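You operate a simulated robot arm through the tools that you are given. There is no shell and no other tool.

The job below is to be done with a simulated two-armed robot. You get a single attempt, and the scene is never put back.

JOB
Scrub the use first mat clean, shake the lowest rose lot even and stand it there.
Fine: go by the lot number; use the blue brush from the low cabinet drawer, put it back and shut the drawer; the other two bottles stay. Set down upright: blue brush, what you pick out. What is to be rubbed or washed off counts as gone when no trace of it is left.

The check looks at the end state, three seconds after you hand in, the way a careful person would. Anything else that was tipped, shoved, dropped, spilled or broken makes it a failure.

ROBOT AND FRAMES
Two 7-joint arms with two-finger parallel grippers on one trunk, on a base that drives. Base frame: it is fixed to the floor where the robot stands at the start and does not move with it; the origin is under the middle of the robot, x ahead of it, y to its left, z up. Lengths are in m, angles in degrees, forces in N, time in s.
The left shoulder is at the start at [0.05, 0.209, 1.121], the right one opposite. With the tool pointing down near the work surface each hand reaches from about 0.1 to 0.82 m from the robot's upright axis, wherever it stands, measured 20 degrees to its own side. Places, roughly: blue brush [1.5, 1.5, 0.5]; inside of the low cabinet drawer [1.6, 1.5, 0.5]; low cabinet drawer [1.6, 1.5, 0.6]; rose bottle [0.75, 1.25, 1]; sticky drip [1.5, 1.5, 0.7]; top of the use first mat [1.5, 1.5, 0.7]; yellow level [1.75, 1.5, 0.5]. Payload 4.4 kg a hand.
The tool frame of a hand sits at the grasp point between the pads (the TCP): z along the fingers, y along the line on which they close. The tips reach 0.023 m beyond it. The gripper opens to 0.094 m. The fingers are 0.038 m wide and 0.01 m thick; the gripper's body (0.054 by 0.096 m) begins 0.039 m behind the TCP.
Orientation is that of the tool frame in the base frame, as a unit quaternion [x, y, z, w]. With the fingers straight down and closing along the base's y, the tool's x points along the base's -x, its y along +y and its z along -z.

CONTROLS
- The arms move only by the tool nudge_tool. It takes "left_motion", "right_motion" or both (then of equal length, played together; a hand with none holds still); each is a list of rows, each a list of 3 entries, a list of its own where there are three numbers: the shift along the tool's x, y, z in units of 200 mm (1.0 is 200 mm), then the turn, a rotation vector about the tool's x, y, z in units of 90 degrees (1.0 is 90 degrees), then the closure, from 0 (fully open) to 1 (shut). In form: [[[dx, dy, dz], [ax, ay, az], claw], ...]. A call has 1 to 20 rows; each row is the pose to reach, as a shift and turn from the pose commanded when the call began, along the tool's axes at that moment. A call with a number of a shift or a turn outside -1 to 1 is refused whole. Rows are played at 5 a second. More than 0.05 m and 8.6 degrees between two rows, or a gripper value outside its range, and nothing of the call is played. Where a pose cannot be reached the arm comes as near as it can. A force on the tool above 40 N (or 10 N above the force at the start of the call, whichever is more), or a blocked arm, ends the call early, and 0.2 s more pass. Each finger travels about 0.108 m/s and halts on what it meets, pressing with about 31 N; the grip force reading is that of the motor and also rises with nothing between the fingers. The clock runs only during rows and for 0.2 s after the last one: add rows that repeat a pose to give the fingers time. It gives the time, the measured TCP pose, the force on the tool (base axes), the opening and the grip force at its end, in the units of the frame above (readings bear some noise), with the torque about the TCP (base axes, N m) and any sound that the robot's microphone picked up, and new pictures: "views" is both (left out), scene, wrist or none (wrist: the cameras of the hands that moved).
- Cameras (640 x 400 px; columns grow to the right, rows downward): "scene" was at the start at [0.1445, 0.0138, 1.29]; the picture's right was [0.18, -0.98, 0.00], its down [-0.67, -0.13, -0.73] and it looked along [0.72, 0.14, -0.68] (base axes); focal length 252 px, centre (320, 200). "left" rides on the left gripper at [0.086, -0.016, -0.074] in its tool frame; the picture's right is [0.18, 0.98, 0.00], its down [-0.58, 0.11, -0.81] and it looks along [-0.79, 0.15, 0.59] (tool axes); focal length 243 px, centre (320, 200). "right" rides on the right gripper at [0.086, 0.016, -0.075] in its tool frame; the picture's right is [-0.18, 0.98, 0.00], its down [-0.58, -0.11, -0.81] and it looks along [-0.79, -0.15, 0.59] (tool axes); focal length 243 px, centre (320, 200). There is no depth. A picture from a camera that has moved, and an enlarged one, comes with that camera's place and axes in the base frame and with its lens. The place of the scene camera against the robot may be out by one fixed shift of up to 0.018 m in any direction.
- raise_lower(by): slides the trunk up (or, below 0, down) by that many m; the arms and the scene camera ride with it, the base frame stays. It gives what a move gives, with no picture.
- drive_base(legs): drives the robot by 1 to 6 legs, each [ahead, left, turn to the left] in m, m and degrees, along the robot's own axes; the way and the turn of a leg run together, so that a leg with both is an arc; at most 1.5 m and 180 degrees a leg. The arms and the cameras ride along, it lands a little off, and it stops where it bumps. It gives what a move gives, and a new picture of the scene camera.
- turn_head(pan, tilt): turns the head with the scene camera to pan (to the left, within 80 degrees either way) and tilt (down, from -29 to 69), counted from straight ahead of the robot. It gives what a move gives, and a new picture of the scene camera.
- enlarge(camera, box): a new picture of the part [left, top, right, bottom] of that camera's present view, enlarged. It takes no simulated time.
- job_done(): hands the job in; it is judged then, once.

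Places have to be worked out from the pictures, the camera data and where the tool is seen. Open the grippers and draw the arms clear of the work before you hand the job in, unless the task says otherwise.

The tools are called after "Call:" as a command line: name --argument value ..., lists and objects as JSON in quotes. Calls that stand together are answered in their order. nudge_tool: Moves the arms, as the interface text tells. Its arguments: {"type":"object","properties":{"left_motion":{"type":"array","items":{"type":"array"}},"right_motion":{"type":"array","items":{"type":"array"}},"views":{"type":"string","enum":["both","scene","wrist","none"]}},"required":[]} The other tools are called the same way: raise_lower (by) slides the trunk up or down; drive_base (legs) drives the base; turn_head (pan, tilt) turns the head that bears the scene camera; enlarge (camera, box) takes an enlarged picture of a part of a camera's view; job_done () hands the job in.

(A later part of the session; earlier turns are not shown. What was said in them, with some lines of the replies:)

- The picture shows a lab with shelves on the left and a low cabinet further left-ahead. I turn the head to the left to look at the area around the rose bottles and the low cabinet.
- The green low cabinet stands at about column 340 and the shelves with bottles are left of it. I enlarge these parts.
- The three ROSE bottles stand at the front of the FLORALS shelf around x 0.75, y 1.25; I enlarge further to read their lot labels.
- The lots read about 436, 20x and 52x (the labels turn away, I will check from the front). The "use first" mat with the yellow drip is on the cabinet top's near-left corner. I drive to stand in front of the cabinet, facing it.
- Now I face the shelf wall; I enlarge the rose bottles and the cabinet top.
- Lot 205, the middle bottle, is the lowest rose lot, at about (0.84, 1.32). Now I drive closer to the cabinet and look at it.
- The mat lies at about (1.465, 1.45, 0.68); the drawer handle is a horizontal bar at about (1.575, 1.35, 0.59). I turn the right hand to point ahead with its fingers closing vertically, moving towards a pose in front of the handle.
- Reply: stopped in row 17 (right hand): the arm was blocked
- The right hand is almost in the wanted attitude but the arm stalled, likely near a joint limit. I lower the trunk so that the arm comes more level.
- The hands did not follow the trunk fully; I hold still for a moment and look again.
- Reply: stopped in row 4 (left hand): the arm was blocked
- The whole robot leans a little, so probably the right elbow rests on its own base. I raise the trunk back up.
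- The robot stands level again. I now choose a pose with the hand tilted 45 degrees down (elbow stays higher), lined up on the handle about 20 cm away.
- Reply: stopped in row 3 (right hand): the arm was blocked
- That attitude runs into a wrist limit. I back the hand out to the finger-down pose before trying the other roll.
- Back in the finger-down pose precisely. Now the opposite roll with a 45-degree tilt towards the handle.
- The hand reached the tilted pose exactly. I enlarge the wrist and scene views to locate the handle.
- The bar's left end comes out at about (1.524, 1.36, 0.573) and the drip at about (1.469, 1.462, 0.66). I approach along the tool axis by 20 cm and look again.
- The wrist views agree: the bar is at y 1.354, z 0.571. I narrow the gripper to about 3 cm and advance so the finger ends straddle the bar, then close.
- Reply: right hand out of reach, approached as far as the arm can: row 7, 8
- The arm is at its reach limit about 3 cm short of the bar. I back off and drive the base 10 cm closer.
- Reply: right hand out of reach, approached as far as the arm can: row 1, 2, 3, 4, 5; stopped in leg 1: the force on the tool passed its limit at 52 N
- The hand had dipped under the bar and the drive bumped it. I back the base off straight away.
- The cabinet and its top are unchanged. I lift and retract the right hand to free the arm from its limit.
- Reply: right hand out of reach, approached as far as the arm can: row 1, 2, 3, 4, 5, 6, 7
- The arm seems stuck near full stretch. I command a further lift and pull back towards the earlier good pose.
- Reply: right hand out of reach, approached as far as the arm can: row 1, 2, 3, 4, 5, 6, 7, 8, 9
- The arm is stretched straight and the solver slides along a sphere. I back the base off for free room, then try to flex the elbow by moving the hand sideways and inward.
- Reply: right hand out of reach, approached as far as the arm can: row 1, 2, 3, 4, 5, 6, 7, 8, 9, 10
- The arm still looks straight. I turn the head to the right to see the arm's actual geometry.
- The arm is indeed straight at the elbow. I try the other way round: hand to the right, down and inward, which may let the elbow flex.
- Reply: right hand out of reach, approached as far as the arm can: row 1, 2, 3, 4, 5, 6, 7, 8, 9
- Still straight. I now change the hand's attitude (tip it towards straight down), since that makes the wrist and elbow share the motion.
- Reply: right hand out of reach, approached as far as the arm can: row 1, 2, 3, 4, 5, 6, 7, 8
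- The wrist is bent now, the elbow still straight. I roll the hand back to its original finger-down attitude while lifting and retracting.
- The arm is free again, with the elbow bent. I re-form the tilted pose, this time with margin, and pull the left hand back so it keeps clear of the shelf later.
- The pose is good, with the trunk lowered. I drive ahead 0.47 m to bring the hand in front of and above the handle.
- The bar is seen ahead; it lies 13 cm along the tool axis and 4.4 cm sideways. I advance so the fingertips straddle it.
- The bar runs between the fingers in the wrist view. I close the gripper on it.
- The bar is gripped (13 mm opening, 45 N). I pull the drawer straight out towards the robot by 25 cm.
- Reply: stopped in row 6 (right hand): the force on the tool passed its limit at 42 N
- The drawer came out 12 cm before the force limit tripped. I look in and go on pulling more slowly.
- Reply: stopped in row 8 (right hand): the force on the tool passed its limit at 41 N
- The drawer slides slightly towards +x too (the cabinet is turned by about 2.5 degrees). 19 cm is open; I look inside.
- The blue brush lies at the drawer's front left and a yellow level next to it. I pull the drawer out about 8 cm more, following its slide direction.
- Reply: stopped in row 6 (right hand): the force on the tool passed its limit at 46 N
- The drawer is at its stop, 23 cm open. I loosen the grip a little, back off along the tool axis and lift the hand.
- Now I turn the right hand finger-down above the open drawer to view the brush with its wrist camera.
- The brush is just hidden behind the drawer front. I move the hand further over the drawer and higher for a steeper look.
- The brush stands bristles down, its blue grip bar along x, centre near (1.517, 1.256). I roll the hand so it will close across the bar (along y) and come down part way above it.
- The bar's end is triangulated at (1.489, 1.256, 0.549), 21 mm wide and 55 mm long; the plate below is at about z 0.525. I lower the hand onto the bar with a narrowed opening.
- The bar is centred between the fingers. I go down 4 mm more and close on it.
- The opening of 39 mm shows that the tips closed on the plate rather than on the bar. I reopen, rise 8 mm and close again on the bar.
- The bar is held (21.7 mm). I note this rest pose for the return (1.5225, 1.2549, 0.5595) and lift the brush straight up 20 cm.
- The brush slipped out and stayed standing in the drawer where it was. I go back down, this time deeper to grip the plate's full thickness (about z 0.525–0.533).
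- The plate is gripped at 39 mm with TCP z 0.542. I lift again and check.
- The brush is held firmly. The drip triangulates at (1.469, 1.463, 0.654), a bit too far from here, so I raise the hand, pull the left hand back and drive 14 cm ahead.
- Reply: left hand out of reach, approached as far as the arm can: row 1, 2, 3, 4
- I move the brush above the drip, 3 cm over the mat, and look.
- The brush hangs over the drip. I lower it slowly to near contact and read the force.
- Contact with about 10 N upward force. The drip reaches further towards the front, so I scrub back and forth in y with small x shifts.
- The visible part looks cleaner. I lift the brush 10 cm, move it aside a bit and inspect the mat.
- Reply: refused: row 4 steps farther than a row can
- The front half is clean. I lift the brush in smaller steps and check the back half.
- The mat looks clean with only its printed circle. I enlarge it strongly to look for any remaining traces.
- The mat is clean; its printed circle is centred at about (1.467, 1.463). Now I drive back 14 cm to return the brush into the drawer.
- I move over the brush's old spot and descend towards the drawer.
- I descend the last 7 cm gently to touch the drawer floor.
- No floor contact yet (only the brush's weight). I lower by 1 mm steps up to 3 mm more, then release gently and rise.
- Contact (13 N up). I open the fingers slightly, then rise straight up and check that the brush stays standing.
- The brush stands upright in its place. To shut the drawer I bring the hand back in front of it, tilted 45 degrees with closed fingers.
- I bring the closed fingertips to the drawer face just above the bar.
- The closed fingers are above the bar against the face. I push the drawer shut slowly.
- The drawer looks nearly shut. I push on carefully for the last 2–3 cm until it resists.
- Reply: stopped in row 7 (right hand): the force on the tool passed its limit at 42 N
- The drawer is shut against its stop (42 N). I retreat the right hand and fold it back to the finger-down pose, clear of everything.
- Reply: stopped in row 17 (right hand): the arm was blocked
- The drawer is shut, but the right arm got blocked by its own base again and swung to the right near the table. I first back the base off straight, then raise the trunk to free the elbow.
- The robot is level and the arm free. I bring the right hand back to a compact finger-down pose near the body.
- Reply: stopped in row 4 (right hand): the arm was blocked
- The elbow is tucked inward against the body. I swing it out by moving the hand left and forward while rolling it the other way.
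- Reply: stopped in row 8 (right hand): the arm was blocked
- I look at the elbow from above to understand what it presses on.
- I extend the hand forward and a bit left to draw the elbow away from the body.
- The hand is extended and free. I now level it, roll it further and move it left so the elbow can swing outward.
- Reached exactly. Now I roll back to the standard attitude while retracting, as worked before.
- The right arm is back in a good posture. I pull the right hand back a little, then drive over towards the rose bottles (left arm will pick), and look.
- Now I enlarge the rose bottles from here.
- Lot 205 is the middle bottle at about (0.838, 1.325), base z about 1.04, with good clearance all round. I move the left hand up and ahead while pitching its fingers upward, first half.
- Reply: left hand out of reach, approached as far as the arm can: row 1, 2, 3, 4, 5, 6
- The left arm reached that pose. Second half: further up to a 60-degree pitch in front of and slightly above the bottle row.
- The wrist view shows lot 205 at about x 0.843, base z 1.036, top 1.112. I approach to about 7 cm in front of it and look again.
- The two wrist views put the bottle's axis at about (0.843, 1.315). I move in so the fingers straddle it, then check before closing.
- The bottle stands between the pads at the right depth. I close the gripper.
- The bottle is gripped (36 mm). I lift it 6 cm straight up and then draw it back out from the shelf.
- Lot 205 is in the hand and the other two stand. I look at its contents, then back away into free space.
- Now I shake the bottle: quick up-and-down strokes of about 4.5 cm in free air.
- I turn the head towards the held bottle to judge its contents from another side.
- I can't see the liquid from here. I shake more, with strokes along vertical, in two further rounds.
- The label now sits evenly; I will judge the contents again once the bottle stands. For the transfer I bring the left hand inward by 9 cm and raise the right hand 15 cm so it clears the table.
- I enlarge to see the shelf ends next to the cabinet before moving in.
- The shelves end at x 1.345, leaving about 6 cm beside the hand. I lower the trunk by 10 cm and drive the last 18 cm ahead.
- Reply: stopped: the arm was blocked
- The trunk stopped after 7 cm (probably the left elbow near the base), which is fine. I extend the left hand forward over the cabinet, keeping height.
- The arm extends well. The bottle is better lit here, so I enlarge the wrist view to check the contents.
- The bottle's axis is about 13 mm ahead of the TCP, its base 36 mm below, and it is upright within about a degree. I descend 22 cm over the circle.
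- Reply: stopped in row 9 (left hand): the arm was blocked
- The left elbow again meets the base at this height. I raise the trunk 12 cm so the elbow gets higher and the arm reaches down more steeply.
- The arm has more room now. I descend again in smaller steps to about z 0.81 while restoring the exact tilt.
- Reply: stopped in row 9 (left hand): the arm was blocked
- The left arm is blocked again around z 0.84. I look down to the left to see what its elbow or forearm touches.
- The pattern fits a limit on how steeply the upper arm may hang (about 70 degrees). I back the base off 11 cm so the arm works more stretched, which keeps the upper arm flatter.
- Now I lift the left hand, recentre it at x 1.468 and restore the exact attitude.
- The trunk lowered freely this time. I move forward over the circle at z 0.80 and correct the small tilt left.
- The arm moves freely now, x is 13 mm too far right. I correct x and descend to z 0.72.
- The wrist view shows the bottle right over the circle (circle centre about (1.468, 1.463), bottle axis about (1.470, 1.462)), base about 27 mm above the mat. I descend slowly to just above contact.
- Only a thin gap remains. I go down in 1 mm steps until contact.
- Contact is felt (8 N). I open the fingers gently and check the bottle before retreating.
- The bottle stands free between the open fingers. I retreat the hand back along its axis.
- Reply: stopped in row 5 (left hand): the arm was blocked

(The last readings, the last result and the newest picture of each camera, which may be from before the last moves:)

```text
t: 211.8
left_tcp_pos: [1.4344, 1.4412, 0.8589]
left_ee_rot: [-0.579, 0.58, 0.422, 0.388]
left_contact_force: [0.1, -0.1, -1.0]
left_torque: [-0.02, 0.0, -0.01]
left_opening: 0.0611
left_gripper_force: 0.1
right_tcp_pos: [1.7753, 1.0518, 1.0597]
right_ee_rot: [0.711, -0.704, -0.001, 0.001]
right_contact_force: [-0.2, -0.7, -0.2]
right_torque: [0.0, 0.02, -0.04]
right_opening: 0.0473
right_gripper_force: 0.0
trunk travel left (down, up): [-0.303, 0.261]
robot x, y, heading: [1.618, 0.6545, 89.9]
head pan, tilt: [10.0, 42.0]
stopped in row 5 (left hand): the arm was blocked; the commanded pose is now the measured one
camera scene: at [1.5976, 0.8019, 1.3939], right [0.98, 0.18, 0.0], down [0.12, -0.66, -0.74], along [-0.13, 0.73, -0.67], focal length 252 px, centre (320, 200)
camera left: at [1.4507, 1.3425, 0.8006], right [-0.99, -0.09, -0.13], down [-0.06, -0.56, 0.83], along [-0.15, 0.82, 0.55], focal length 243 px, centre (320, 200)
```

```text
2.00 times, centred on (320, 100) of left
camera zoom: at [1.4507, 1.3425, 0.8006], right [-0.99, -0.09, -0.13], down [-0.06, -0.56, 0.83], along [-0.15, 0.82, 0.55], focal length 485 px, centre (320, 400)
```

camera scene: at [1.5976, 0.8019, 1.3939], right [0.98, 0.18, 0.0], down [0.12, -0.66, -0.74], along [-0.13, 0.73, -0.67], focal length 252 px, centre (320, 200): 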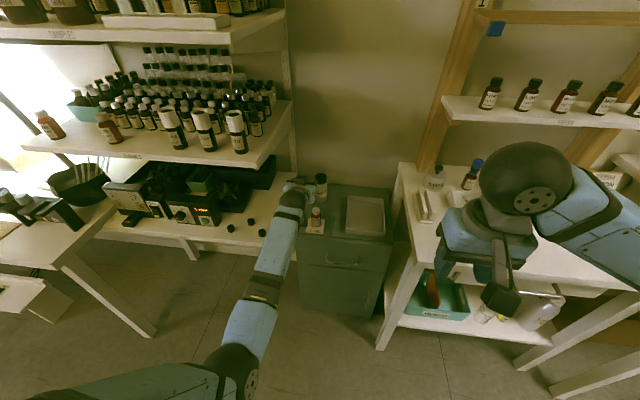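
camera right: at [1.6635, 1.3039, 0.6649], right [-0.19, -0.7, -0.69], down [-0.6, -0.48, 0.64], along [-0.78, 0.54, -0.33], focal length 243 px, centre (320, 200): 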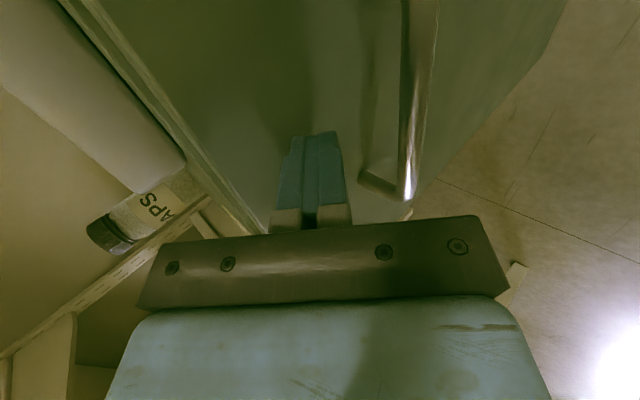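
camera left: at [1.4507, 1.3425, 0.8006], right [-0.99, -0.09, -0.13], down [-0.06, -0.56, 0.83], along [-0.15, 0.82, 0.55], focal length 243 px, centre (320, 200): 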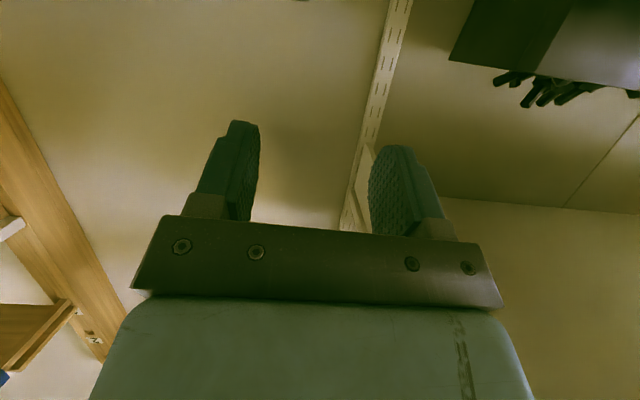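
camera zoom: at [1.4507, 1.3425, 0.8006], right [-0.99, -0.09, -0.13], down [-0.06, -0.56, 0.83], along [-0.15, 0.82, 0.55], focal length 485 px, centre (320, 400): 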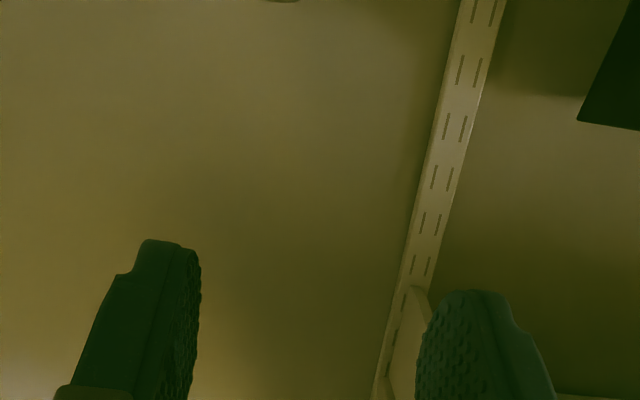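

The bottle stands upright inside the circle; the hand rose instead of coming straight back but touched nothing. I raise the trunk a little and drive straight back to clear the work area.

Call:
raise_lower --by 0.06

Call:
drive_base --legs '[[-0.3, 0, 0]]'

Call:
enlarge --camera "scene" --box '[290, 130, 386, 210]'

```text
t: 212.8
left_tcp_pos: [1.4344, 1.4425, 0.9174]
left_ee_rot: [-0.579, 0.58, 0.423, 0.387]
left_contact_force: [-0.2, 0.3, 0.2]
left_torque: [0.0, 0.0, 0.02]
left_opening: 0.0613
left_gripper_force: 0.1
right_tcp_pos: [1.776, 1.0528, 1.1198]
right_ee_rot: [0.71, -0.704, 0.0, 0.001]
right_contact_force: [0.0, 0.6, -0.2]
right_torque: [0.0, -0.02, 0.02]
right_opening: 0.0468
right_gripper_force: 0.1
trunk travel left (down, up): [-0.363, 0.201]
robot x, y, heading: [1.6166, 0.6552, 90.2]
head pan, tilt: [10.0, 42.0]
```

```text
t: 214.8
left_tcp_pos: [1.4379, 1.143, 0.9172]
left_ee_rot: [-0.577, 0.582, 0.422, 0.388]
left_contact_force: [-0.3, -0.9, 0.1]
left_torque: [-0.03, 0.02, 0.02]
left_opening: 0.0612
left_gripper_force: 0.1
right_tcp_pos: [1.7779, 0.7519, 1.1205]
right_ee_rot: [0.709, -0.706, 0.0, 0.001]
right_contact_force: [0.2, -0.3, -0.2]
right_torque: [0.01, -0.01, 0.0]
right_opening: 0.0467
right_gripper_force: 0.0
trunk travel left (down, up): [-0.363, 0.201]
robot x, y, heading: [1.6171, 0.3576, 90.0]
head pan, tilt: [10.0, 42.0]
camera scene: at [1.5985, 0.5033, 1.4539], right [0.99, 0.17, 0.0], down [0.11, -0.66, -0.74], along [-0.13, 0.73, -0.67], focal length 252 px, centre (320, 200)
```

scene: 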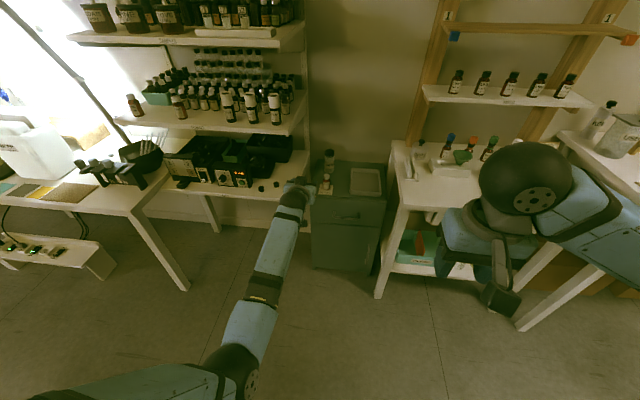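

```text
5.00 times, centred on (338, 170) of scene
camera zoom: at [1.5985, 0.5033, 1.4539], right [0.99, 0.17, 0.0], down [0.11, -0.66, -0.74], along [-0.13, 0.73, -0.67], focal length 1259 px, centre (230, 350)
```

zoom: 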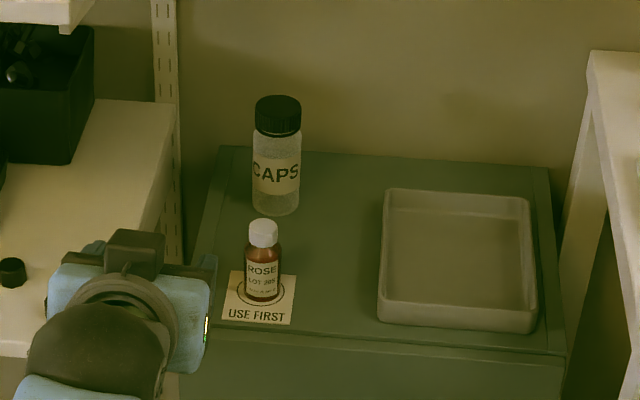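

The bottle stands in the circle, everything else is as before. I enlarge it and the other rose bottles strongly to compare how evenly the contents look.

Call:
enlarge --camera "scene" --box '[332, 170, 356, 195]'

Call:
enlarge --camera "scene" --box '[120, 85, 192, 125]'

```text
16.00 times, centred on (344, 182) of scene
camera zoom: at [1.5985, 0.5033, 1.4539], right [0.99, 0.17, 0.0], down [0.11, -0.66, -0.74], along [-0.13, 0.73, -0.67], focal length 4029 px, centre (-64, 480)
```

zoom: 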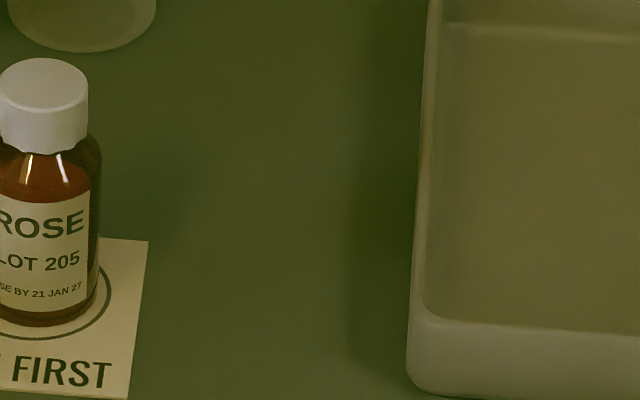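

```text
8.89 times, centred on (156, 105) of scene
camera zoom: at [1.5985, 0.5033, 1.4539], right [0.99, 0.17, 0.0], down [0.11, -0.66, -0.74], along [-0.13, 0.73, -0.67], focal length 2238 px, centre (1778, 1044)
```

zoom: 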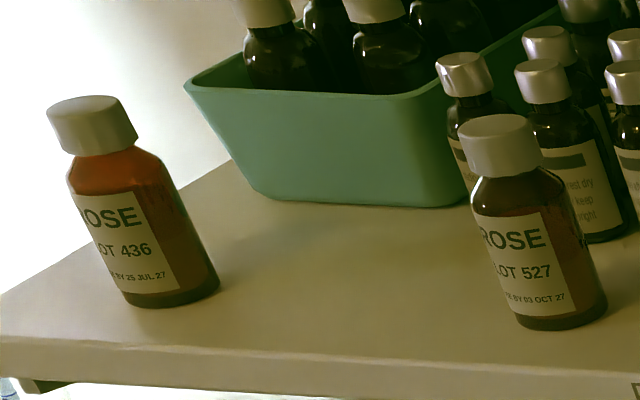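

Call:
enlarge --camera "scene" --box '[316, 170, 340, 192]'

Call:
enlarge --camera "scene" --box '[168, 92, 192, 124]'

Call:
enlarge --camera "scene" --box '[124, 92, 148, 124]'

```text
16.00 times, centred on (328, 181) of scene
camera zoom: at [1.5985, 0.5033, 1.4539], right [0.99, 0.17, 0.0], down [0.11, -0.66, -0.74], along [-0.13, 0.73, -0.67], focal length 4029 px, centre (192, 504)
```

zoom: 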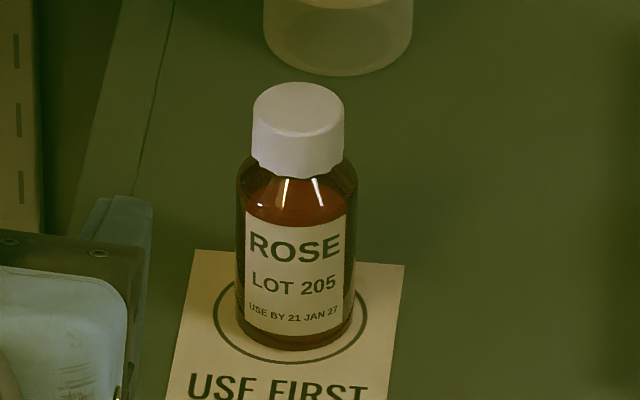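

```text
12.50 times, centred on (180, 108) of scene
camera zoom: at [1.5985, 0.5033, 1.4539], right [0.99, 0.17, 0.0], down [0.11, -0.66, -0.74], along [-0.13, 0.73, -0.67], focal length 3148 px, centre (2070, 1350)
```

zoom: 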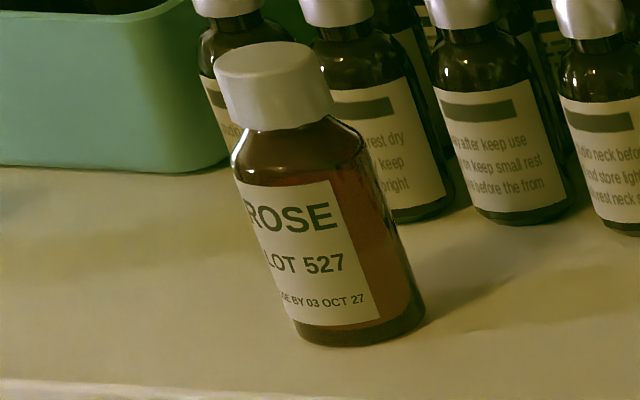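

```text
12.50 times, centred on (136, 108) of scene
camera zoom: at [1.5985, 0.5033, 1.4539], right [0.99, 0.17, 0.0], down [0.11, -0.66, -0.74], along [-0.13, 0.73, -0.67], focal length 3148 px, centre (2620, 1350)
```

zoom: 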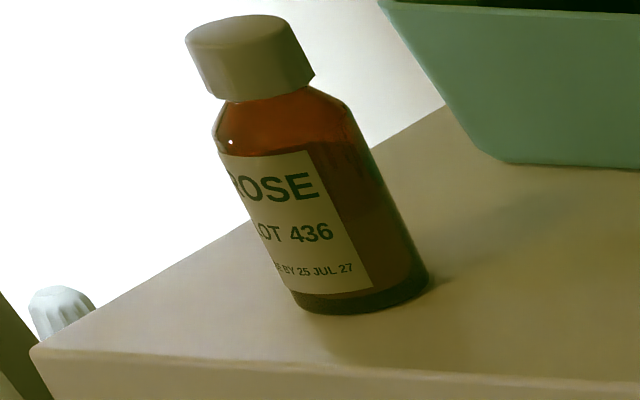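

The unshaken bottles show a darker upper and a paler lower part beside the label. To see lot 205 beside its label, I drive to the right and look at it from an angle.

Call:
drive_base --legs '[[-0.1, -0.55, 0]]'

Call:
turn_head --pan 32 --tilt 35

```text
t: 220.1
left_tcp_pos: [1.9845, 1.0423, 0.9171]
left_ee_rot: [-0.577, 0.581, 0.422, 0.388]
left_contact_force: [0.5, 0.3, -0.4]
left_torque: [0.01, -0.03, -0.01]
left_opening: 0.0611
left_gripper_force: 0.0
right_tcp_pos: [2.3232, 0.6516, 1.1199]
right_ee_rot: [0.709, -0.705, 0.0, 0.001]
right_contact_force: [-1.1, 0.0, -0.2]
right_torque: [0.01, 0.0, -0.02]
right_opening: 0.0469
right_gripper_force: 0.0
trunk travel left (down, up): [-0.363, 0.201]
robot x, y, heading: [2.1632, 0.2543, 89.8]
head pan, tilt: [10.0, 42.0]
camera scene: at [2.1448, 0.403, 1.4539], right [0.99, 0.17, 0.0], down [0.11, -0.66, -0.74], along [-0.13, 0.73, -0.67], focal length 252 px, centre (320, 200)
```

scene: 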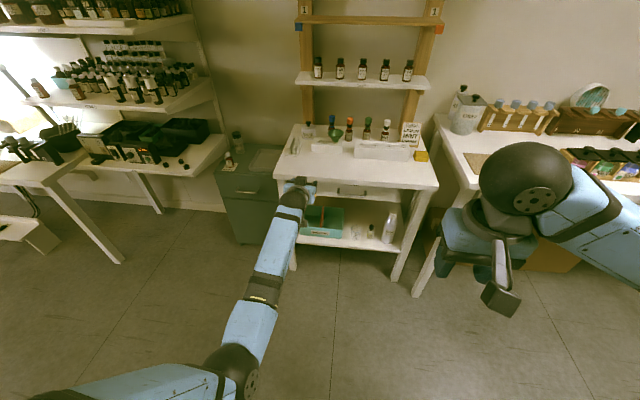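

```text
t: 221.0
left_tcp_pos: [1.983, 1.043, 0.9165]
left_ee_rot: [-0.577, 0.581, 0.422, 0.388]
left_contact_force: [0.7, 0.6, 0.7]
left_torque: [0.0, 0.05, 0.02]
left_opening: 0.0611
left_gripper_force: 0.1
right_tcp_pos: [2.3234, 0.6517, 1.1199]
right_ee_rot: [0.708, -0.706, 0.0, 0.001]
right_contact_force: [0.5, 0.2, -0.2]
right_torque: [0.0, 0.03, 0.03]
right_opening: 0.047
right_gripper_force: 0.0
trunk travel left (down, up): [-0.363, 0.201]
robot x, y, heading: [2.1655, 0.2575, 89.8]
head pan, tilt: [32.0, 35.0]
camera scene: at [2.1126, 0.3955, 1.4643], right [0.85, 0.53, 0.0], down [0.3, -0.49, -0.82], along [-0.43, 0.7, -0.57], focal length 252 px, centre (320, 200)
```

scene: 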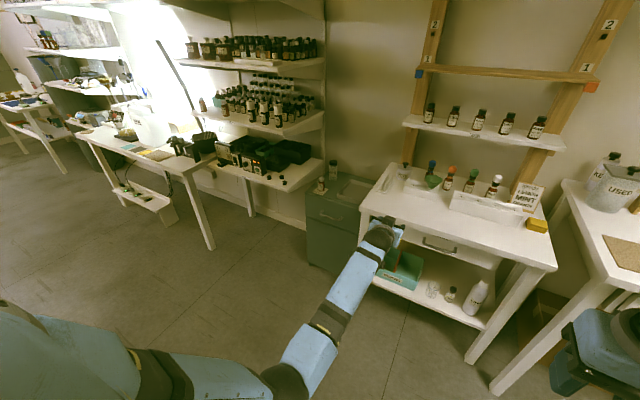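

Call:
enlarge --camera "scene" --box '[312, 170, 336, 196]'

Call:
enlarge --camera "scene" --box '[196, 92, 236, 122]'

Call:
enlarge --camera "scene" --box '[290, 150, 390, 250]'

```text
15.38 times, centred on (324, 183) of scene
camera zoom: at [2.1126, 0.3955, 1.4643], right [0.85, 0.53, 0.0], down [0.3, -0.49, -0.82], along [-0.43, 0.7, -0.57], focal length 3874 px, centre (258, 462)
```

zoom: 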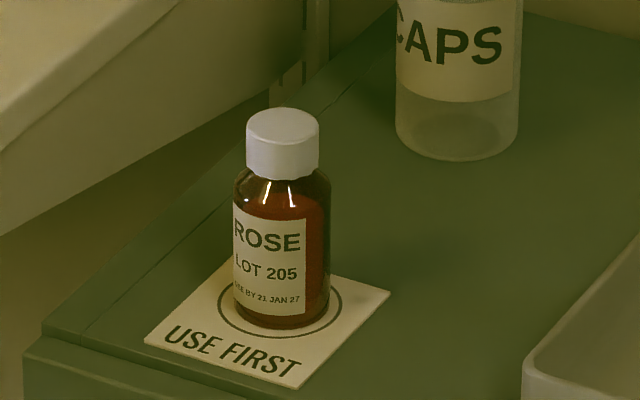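

```text
13.33 times, centred on (216, 107) of scene
camera zoom: at [2.1126, 0.3955, 1.4643], right [0.85, 0.53, 0.0], down [0.3, -0.49, -0.82], along [-0.43, 0.7, -0.57], focal length 3358 px, centre (1707, 1440)
```

zoom: 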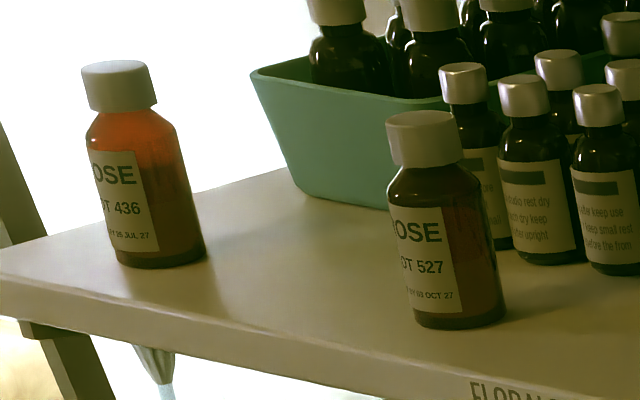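

```text
4.00 times, centred on (340, 200) of scene
camera zoom: at [2.1126, 0.3955, 1.4643], right [0.85, 0.53, 0.0], down [0.3, -0.49, -0.82], along [-0.43, 0.7, -0.57], focal length 1007 px, centre (240, 200)
```

zoom: 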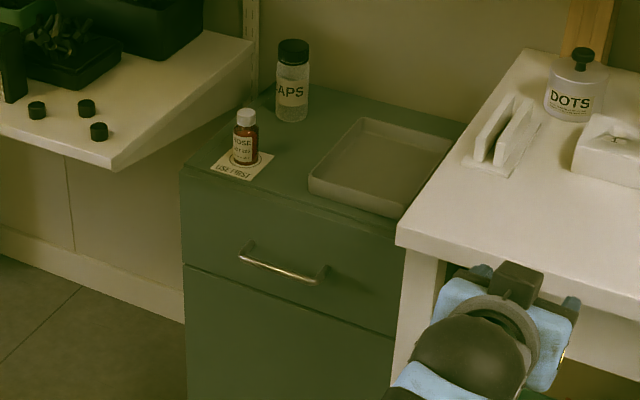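

Lot 205 is uniformly red from shoulder to base, unlike the layered ones on the shelf; it stands within the circle, and the drawer is shut. I drive back from the table and open both grippers.

Call:
drive_base --legs '[[-0.25, 0, 0]]'

Call:
nudge_tool --left_motion '[[[0, 0, 0], [0, 0, 0], 0.0], [[0, 0, 0], [0, 0, 0], 0.0], [[0, 0, 0], [0, 0, 0], 0.0]]' --right_motion '[[[0, 0, 0], [0, 0, 0], 0.0], [[0, 0, 0], [0, 0, 0], 0.0], [[0, 0, 0], [0, 0, 0], 0.0]]' --views "scene"

Call:
enlarge --camera "scene" --box '[260, 110, 420, 210]'

```text
t: 222.8
left_tcp_pos: [1.9819, 0.7978, 0.9189]
left_ee_rot: [-0.578, 0.581, 0.422, 0.387]
left_contact_force: [0.2, -1.5, -0.2]
left_torque: [0.02, 0.01, 0.02]
left_opening: 0.061
left_gripper_force: 0.0
right_tcp_pos: [2.3224, 0.4077, 1.1202]
right_ee_rot: [0.71, -0.705, 0.001, 0.001]
right_contact_force: [-0.8, -0.2, 0.4]
right_torque: [0.0, 0.0, -0.01]
right_opening: 0.0468
right_gripper_force: 0.1
trunk travel left (down, up): [-0.363, 0.201]
robot x, y, heading: [2.1637, 0.0083, 89.9]
head pan, tilt: [32.0, 35.0]
camera scene: at [2.1116, 0.15, 1.4644], right [0.85, 0.53, 0.0], down [0.3, -0.49, -0.82], along [-0.43, 0.7, -0.57], focal length 252 px, centre (320, 200)
```

scene: 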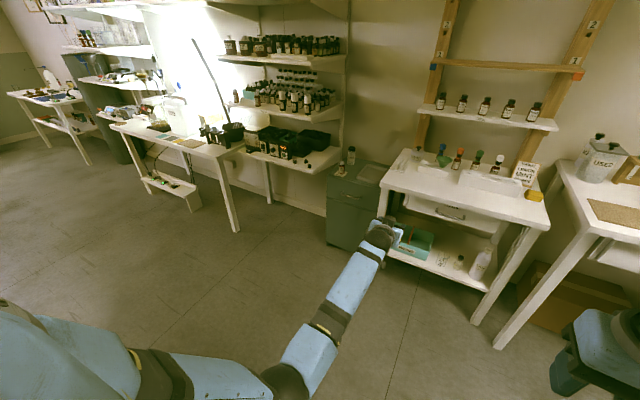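

```text
t: 223.6
left_tcp_pos: [1.9822, 0.7981, 0.9174]
left_ee_rot: [-0.577, 0.581, 0.423, 0.388]
left_contact_force: [0.3, -0.3, -0.6]
left_torque: [-0.01, -0.01, -0.02]
left_opening: 0.0942
left_gripper_force: 0.0
right_tcp_pos: [2.3226, 0.4083, 1.1197]
right_ee_rot: [0.709, -0.705, 0.0, 0.002]
right_contact_force: [-0.9, -0.4, 0.1]
right_torque: [0.0, 0.01, 0.0]
right_opening: 0.094
right_gripper_force: 0.0
trunk travel left (down, up): [-0.363, 0.201]
robot x, y, heading: [2.1638, 0.0104, 89.8]
head pan, tilt: [32.0, 35.0]
camera scene: at [2.1116, 0.1508, 1.4643], right [0.85, 0.53, 0.0], down [0.3, -0.49, -0.82], along [-0.43, 0.7, -0.57], focal length 252 px, centre (320, 200)
```

scene: 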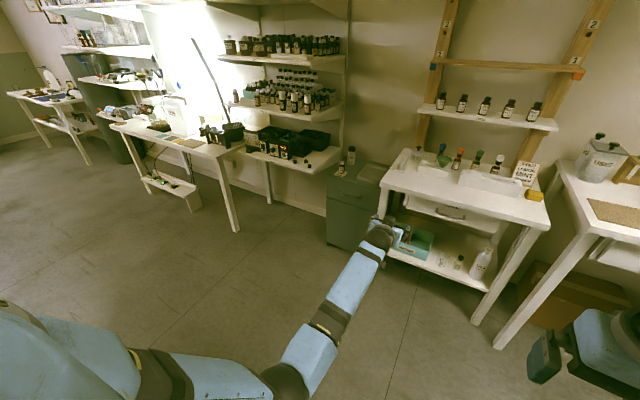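

```text
4.00 times, centred on (340, 160) of scene
camera zoom: at [2.1116, 0.1508, 1.4643], right [0.85, 0.53, 0.0], down [0.3, -0.49, -0.82], along [-0.43, 0.7, -0.57], focal length 1007 px, centre (240, 360)
```

zoom: 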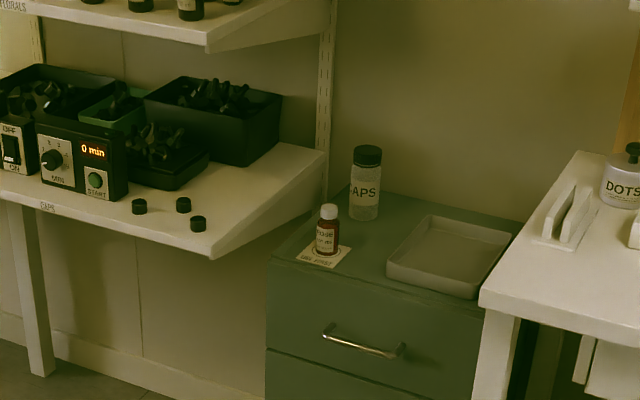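

Everything is in place: the mat is clean, lot 205 stands on it, the brush is in the shut drawer, and the other two rose bottles are untouched. Both grippers are open and clear, so I hand the job in.

Call:
job_done

```text
The job is handed in.
```

I handed the job in with every step done, though the check hasn't returned a verdict yet.

- **Mat:** I scrubbed the "use first" mat with the blue brush. A close-up of the whole mat showed no trace of the drip left.
- **Bottle:** The lots on the shelf were 436, 205 and 527, so I took 205. I shook it in three rounds. From the side its contents look the same red from shoulder to base, while the two unshaken bottles look layered. It stands upright inside the printed circle on the mat, and 436 and 527 stayed on the shelf.
- **Brush and drawer:** The brush was standing bristles down in its old spot when I let go. I then pushed the drawer slowly until it hit its stop. I did not look inside again after shutting it.

Three things went wrong along the way, none with lasting effect in the pictures:

- **Bumped handle:** While lining up on the drawer, I drove the hand into the handle with about 50 N. The cabinet and the items on top looked unmoved afterwards.
- **Slipped brush:** My first grip on the brush slipped, but the brush stayed upright in the drawer.
- **Blocked arms:** The arms got blocked several times. Once, just after I released the bottle, the left hand rose instead of coming straight back. It did not touch the bottle.

Both grippers are open and the arms are clear of the work.
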